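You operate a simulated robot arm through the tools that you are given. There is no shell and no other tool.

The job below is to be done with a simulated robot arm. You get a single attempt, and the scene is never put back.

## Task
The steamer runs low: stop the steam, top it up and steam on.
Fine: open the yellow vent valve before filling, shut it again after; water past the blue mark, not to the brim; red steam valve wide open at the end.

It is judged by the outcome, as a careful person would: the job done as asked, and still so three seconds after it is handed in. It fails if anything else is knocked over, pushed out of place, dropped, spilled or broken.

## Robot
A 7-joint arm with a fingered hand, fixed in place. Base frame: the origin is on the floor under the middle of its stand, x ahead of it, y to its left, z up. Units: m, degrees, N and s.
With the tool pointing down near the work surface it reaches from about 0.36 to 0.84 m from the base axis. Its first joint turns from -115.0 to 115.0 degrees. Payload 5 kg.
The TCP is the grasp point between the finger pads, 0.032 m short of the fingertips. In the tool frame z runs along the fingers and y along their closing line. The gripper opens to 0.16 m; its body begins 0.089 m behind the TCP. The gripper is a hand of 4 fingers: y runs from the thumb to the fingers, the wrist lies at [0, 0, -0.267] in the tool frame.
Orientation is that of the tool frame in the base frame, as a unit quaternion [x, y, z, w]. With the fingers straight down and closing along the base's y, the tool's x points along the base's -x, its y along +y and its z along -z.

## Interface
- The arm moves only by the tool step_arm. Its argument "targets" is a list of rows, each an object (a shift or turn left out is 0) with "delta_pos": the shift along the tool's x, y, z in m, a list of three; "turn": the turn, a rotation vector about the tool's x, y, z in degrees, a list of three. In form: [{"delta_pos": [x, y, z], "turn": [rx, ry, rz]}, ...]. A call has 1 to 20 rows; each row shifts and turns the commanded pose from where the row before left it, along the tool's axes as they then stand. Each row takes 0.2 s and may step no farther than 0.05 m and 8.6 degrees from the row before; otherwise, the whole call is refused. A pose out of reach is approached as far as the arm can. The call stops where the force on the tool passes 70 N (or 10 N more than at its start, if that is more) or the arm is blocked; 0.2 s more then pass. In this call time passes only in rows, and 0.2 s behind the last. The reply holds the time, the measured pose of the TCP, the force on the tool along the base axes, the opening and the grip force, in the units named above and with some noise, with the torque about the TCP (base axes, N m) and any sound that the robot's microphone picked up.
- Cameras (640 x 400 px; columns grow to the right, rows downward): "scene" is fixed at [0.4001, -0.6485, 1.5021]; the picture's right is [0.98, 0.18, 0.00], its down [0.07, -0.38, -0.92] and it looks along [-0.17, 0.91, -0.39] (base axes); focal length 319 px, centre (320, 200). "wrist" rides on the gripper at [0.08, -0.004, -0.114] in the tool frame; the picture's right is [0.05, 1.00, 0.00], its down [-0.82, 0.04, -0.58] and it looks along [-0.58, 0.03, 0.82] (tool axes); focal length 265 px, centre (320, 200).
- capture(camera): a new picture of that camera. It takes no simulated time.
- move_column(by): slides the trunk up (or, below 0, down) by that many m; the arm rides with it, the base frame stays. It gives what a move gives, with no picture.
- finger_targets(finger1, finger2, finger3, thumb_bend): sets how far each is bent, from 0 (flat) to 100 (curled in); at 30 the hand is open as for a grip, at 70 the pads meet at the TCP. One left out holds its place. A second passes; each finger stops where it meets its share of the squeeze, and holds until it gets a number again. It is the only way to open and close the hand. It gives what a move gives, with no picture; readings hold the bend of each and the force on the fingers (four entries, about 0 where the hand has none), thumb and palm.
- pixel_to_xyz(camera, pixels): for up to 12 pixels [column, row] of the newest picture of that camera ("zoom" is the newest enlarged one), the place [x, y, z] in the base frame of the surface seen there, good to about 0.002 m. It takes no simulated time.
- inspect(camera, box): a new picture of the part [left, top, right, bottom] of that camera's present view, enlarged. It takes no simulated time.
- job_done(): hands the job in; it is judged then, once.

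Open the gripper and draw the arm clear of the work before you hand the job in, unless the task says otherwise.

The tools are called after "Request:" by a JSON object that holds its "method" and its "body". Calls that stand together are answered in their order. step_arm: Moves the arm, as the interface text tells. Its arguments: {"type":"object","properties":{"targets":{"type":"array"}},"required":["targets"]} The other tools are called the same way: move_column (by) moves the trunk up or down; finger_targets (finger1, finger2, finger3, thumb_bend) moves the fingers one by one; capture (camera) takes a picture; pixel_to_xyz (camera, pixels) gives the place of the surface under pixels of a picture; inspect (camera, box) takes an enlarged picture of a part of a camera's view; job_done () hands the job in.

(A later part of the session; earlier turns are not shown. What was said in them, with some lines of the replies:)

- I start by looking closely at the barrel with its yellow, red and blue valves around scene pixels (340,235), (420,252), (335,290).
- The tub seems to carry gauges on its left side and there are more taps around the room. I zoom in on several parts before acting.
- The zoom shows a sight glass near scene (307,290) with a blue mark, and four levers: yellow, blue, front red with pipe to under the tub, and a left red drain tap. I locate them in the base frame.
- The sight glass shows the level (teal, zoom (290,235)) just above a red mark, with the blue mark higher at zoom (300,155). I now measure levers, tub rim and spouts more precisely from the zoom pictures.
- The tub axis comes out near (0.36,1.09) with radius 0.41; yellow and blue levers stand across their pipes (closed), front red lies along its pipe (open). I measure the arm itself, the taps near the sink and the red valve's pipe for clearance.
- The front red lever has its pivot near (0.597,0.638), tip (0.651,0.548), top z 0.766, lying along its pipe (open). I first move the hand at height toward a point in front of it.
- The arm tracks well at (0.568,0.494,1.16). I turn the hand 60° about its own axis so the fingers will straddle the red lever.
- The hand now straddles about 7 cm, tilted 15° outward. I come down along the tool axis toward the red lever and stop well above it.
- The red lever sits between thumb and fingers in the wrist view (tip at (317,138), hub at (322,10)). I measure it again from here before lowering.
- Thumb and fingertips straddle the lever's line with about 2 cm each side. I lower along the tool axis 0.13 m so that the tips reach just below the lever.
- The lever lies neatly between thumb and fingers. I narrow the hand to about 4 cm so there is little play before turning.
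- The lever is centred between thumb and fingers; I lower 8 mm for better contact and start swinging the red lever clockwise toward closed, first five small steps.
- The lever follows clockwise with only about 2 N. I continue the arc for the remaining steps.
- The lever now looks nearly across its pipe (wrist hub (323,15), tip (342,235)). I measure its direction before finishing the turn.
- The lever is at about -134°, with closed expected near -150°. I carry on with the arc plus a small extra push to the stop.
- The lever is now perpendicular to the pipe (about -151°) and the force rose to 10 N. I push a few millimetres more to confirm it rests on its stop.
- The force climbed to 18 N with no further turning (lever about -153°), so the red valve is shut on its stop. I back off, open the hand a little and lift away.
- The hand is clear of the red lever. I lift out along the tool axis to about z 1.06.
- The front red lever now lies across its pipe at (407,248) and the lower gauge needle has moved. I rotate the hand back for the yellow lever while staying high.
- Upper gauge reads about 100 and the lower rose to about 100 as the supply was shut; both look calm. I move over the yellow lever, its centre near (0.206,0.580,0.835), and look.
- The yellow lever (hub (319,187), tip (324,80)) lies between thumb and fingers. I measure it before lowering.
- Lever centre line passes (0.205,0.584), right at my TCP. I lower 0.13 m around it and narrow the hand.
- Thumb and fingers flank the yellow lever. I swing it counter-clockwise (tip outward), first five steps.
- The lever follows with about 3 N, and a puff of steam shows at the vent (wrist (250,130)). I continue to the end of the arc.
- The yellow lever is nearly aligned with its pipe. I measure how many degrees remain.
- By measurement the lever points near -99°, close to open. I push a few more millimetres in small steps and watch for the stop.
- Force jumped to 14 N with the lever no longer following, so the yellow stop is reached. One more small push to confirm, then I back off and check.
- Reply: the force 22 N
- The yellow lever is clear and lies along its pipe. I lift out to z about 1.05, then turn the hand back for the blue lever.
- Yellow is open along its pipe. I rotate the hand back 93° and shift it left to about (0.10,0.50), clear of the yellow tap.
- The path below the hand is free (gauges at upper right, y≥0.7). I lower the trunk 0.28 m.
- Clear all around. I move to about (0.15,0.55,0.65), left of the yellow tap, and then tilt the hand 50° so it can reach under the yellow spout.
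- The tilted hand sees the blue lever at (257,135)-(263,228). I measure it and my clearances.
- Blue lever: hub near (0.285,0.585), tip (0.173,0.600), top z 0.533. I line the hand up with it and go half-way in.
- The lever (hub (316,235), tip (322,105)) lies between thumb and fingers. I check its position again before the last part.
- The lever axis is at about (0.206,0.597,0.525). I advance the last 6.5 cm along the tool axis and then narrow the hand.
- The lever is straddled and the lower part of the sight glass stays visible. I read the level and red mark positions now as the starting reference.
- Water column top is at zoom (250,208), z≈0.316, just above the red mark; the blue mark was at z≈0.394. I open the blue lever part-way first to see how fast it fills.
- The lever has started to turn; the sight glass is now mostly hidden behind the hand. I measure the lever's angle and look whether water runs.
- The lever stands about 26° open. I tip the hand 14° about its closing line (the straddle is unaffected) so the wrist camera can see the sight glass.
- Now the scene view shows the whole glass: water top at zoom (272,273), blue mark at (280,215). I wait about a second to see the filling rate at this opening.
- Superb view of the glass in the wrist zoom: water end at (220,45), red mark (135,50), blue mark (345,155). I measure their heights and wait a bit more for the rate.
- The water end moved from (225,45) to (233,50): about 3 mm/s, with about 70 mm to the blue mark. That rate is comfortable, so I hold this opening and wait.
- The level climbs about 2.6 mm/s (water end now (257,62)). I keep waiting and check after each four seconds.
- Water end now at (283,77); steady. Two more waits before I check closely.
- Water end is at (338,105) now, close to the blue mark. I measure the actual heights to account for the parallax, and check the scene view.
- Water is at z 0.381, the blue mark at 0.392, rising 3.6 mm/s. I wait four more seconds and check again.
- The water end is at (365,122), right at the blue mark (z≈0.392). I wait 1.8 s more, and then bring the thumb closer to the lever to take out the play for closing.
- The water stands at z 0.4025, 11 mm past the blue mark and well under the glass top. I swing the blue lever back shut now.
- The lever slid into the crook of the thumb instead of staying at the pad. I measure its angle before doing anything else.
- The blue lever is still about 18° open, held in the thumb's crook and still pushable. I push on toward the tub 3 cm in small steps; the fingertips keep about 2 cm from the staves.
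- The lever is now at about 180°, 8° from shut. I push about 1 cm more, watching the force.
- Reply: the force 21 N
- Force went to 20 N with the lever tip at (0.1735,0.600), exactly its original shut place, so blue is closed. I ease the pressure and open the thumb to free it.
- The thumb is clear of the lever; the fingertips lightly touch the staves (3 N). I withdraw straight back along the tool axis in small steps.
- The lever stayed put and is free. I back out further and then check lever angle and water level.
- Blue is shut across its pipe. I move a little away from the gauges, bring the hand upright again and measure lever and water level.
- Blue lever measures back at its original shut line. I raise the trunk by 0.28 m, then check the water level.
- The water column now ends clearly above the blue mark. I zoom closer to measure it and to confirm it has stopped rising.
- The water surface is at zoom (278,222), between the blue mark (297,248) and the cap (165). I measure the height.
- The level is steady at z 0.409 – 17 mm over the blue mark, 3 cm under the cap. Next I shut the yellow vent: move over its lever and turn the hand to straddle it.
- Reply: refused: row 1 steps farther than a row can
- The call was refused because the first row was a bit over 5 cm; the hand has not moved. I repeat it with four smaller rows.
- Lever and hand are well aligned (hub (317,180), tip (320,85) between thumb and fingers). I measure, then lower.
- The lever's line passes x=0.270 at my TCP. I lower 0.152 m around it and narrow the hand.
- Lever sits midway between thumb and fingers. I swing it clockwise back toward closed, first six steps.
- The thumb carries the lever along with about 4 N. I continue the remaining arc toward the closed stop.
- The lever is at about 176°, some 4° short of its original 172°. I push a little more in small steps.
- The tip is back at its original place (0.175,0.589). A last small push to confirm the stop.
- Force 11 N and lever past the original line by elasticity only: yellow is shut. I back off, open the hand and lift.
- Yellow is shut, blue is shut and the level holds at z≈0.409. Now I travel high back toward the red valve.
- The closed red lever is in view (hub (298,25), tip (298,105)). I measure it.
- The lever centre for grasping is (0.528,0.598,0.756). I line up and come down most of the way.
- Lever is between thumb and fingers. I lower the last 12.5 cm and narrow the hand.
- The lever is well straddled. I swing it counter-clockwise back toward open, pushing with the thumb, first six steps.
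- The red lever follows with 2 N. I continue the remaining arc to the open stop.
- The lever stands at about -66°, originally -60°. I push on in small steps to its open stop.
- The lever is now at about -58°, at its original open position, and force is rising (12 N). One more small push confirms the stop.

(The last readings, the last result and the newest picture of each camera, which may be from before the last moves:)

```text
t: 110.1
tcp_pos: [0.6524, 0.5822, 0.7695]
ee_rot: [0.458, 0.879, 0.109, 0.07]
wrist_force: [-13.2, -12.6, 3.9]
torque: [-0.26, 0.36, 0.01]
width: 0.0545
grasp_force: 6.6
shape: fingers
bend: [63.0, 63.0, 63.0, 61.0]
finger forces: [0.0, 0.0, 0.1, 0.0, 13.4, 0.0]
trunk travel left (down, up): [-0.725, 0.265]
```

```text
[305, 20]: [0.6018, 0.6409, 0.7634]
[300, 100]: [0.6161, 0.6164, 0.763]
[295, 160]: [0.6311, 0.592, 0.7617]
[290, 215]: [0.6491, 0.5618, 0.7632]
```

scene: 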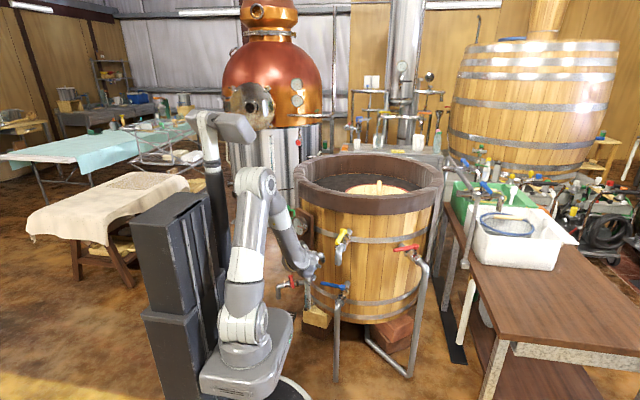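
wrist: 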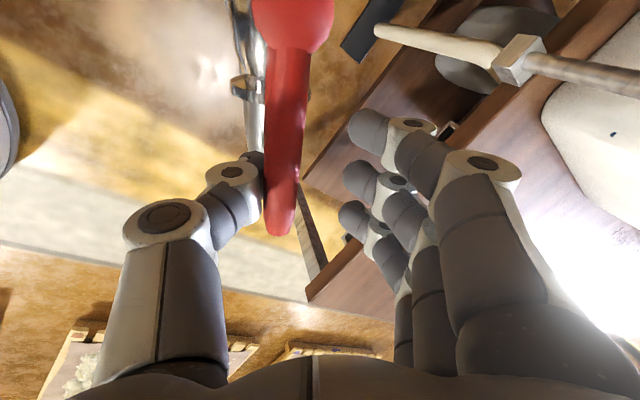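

18 N and no further turning: the red steam valve is at its open stop. I ease back, open the hand and lift away along the tool axis.

Request:
{"method": "step_arm", "body": {"targets": [{"delta_pos": [0, -0.009, -0.002]}, {"delta_pos": [0, -0.008, -0.002]}]}}

Request:
{"method": "finger_targets", "body": {"finger1": 54, "finger2": 54, "finger3": 54, "thumb_bend": 54}}

Request:
{"method": "capture", "body": {"camera": "wrist"}}

Request:
{"method": "pixel_to_xyz", "body": {"camera": "wrist", "pixels": [[315, 20], [312, 100], [308, 160], [305, 215]]}}

```text
t: 110.7
tcp_pos: [0.6406, 0.5735, 0.7705]
ee_rot: [0.457, 0.88, 0.111, 0.071]
wrist_force: [-0.7, -0.2, -0.5]
torque: [0.0, -0.01, 0.0]
width: 0.0449
grasp_force: 0.5
shape: fingers
bend: [63.0, 63.0, 63.0, 62.0]
finger forces: [0.0, 0.1, 0.0, 0.0, 1.0, 0.0]
trunk travel left (down, up): [-0.725, 0.265]
```

```text
t: 111.7
tcp_pos: [0.6411, 0.574, 0.77]
ee_rot: [0.458, 0.879, 0.109, 0.07]
wrist_force: [0.2, -0.3, 0.2]
torque: [0.02, -0.01, 0.0]
width: 0.0749
grasp_force: 0.0
shape: fingers
bend: [54.0, 54.0, 54.0, 54.0]
finger forces: [0.0, 0.0, 0.1, 0.0, 0.0, 0.0]
trunk travel left (down, up): [-0.725, 0.265]
```

```text
taken
```

wrist: 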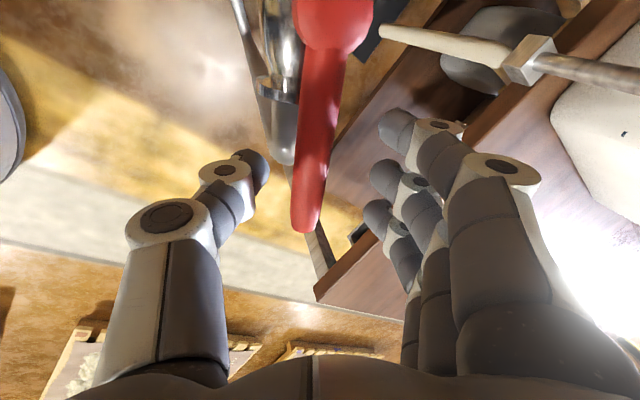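

```text
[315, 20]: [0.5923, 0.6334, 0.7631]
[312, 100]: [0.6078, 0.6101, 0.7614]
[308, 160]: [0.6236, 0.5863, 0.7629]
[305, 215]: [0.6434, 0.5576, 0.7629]
```

The lever rests at -60.3°, exactly its wide-open direction. I lift clear along the tool axis.

Request:
{"method": "step_arm", "body": {"targets": [{"delta_pos": [0, 0, -0.03]}, {"delta_pos": [0, 0, -0.04]}, {"delta_pos": [0, 0, -0.045]}, {"delta_pos": [0, 0, -0.045]}, {"delta_pos": [0, 0, -0.045]}, {"delta_pos": [0, 0, -0.045]}, {"delta_pos": [0, 0, -0.045]}]}}

Request:
{"method": "inspect", "body": {"camera": "scene", "box": [280, 190, 440, 310]}}

Request:
{"method": "inspect", "body": {"camera": "scene", "box": [395, 230, 445, 270]}}

Request:
{"method": "inspect", "body": {"camera": "scene", "box": [290, 205, 320, 265]}}

```text
t: 113.3
tcp_pos: [0.5754, 0.5347, 1.0537]
ee_rot: [0.458, 0.88, 0.109, 0.07]
wrist_force: [-0.5, 0.1, 0.0]
torque: [0.02, 0.02, 0.01]
width: 0.0747
grasp_force: 0.1
shape: fingers
bend: [54.0, 54.0, 54.0, 54.0]
finger forces: [0.1, 0.0, 0.0, 0.0, 0.0, 0.0]
trunk travel left (down, up): [-0.725, 0.265]
```

```text
3.33 times, centred on (360, 250) of scene
```

zoom: 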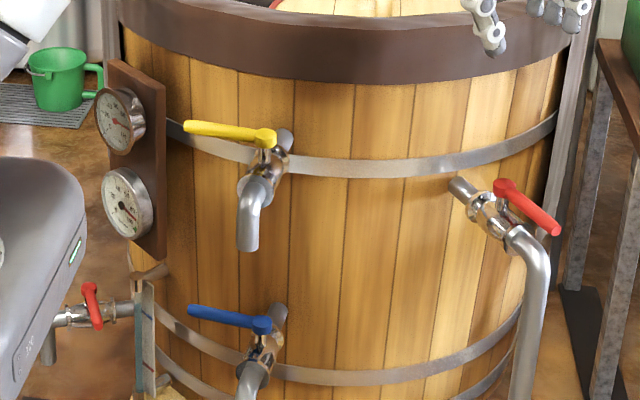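

```text
10.00 times, centred on (420, 250) of scene
```

zoom: 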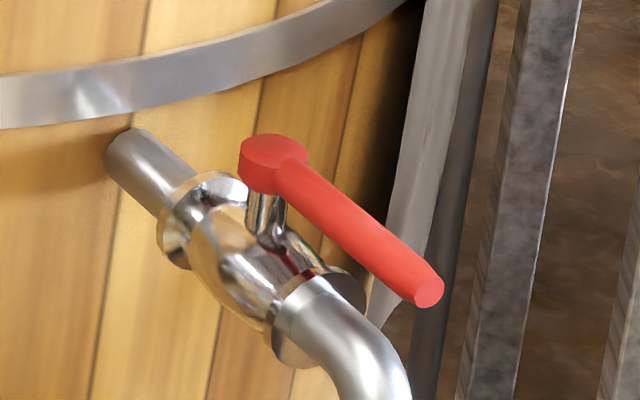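

```text
6.67 times, centred on (305, 235) of scene
```

zoom: 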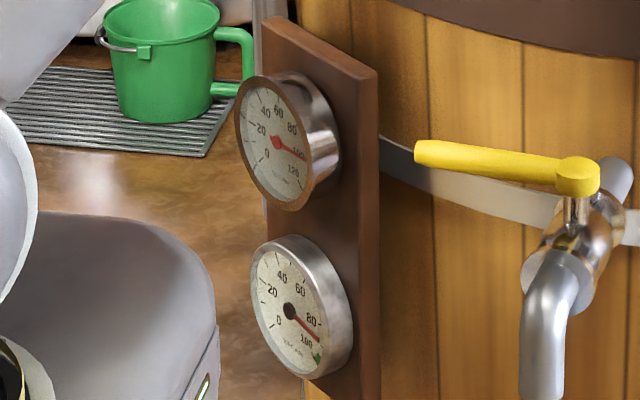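

Red lever looks identical to its original wide-open view, yellow and blue are shut. I open the hand and draw the arm away from the tub.

Request:
{"method": "step_arm", "body": {"targets": [{"delta_pos": [-0.0181, -0.0283, -0.0208]}, {"delta_pos": [-0.0181, -0.0283, -0.0208]}, {"delta_pos": [-0.0181, -0.0283, -0.0208]}, {"delta_pos": [-0.0181, -0.0283, -0.0208]}, {"delta_pos": [-0.0181, -0.0283, -0.0208]}, {"delta_pos": [-0.0181, -0.0283, -0.0208]}]}}

Request:
{"method": "finger_targets", "body": {"finger1": 30, "finger2": 30, "finger3": 30, "thumb_bend": 30}}

Request:
{"method": "capture", "body": {"camera": "scene"}}

Request:
{"method": "inspect", "body": {"camera": "scene", "box": [285, 205, 365, 315]}}

Request:
{"method": "inspect", "body": {"camera": "scene", "box": [298, 270, 318, 290]}}

Request:
{"method": "inspect", "body": {"camera": "scene", "box": [290, 205, 320, 265]}}

```text
t: 114.7
tcp_pos: [0.4752, 0.3348, 1.1321]
ee_rot: [0.458, 0.879, 0.11, 0.071]
wrist_force: [-1.0, -0.5, 0.5]
torque: [0.05, 0.02, 0.0]
width: 0.0749
grasp_force: 0.1
shape: fingers
bend: [54.0, 54.0, 54.0, 54.0]
finger forces: [0.0, 0.1, 0.0, 0.1, 0.0, 0.1]
trunk travel left (down, up): [-0.725, 0.265]
```

```text
t: 115.7
tcp_pos: [0.4745, 0.3366, 1.1319]
ee_rot: [0.458, 0.879, 0.109, 0.07]
wrist_force: [-0.5, 0.6, -0.4]
torque: [0.01, 0.01, -0.03]
width: 0.1701
grasp_force: 0.0
shape: fingers
bend: [30.0, 30.0, 30.0, 30.0]
finger forces: [0.1, 0.0, 0.0, 0.1, 0.0, 0.0]
trunk travel left (down, up): [-0.725, 0.265]
```

```text
taken
```

scene: 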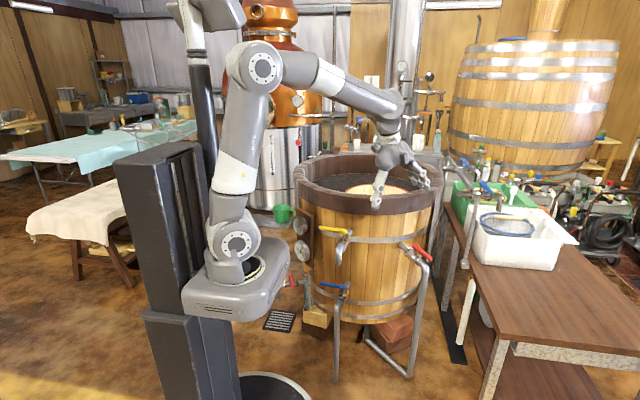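

```text
3.64 times, centred on (325, 260) of scene
```

zoom: 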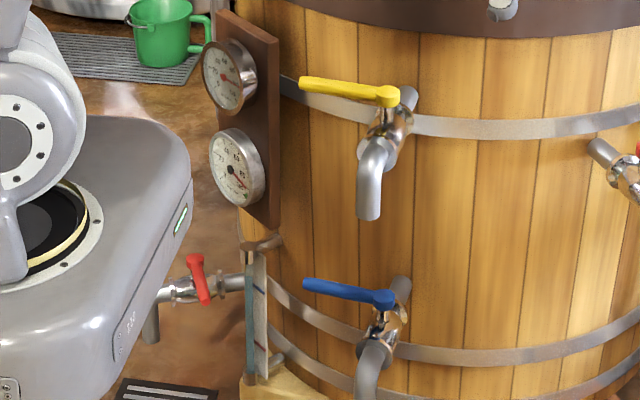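

```text
16.00 times, centred on (308, 280) of scene
```

zoom: 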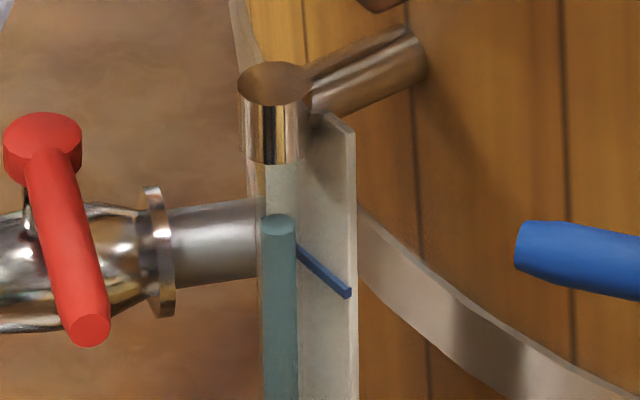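

```text
6.67 times, centred on (305, 235) of scene
```

zoom: 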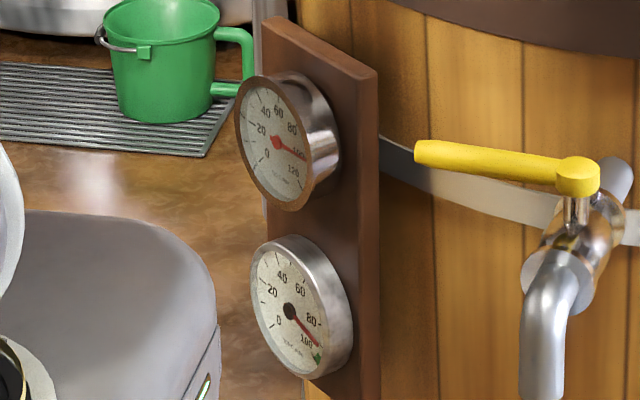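

All is steady: red wide open, yellow and blue shut, water holding above the blue mark (zoom (278,222)) below the cap, the gauge climbing to green, hand open and clear. I hand the job in.

Request:
{"method": "job_done", "body": {}}

```text
The job is handed in.
```

The steamer is topped up and steaming again, and I've handed the job in.

1. **Steam stopped:** I shut the red steam valve against its stop first.
2. **Vent opened:** I opened the yellow vent valve fully before any water went in.
3. **Filled:** I opened the blue water valve partway and shut it at about 17 mm over the blue mark. That is roughly 3 cm below the cap of the sight glass, and the level hasn't moved since.
4. **Vent shut:** The yellow valve is closed again.
5. **Steam back on:** The red valve is wide open against its stop, and the lower gauge is climbing back toward its green zone.

While I was shutting the blue valve, the lever slipped along the thumb, so closing took a few seconds longer. The fingertips also touched the tub lightly (about 3 N). Nothing was knocked over, moved or spilled that I could see. The hand is open and the arm is clear of the tub.
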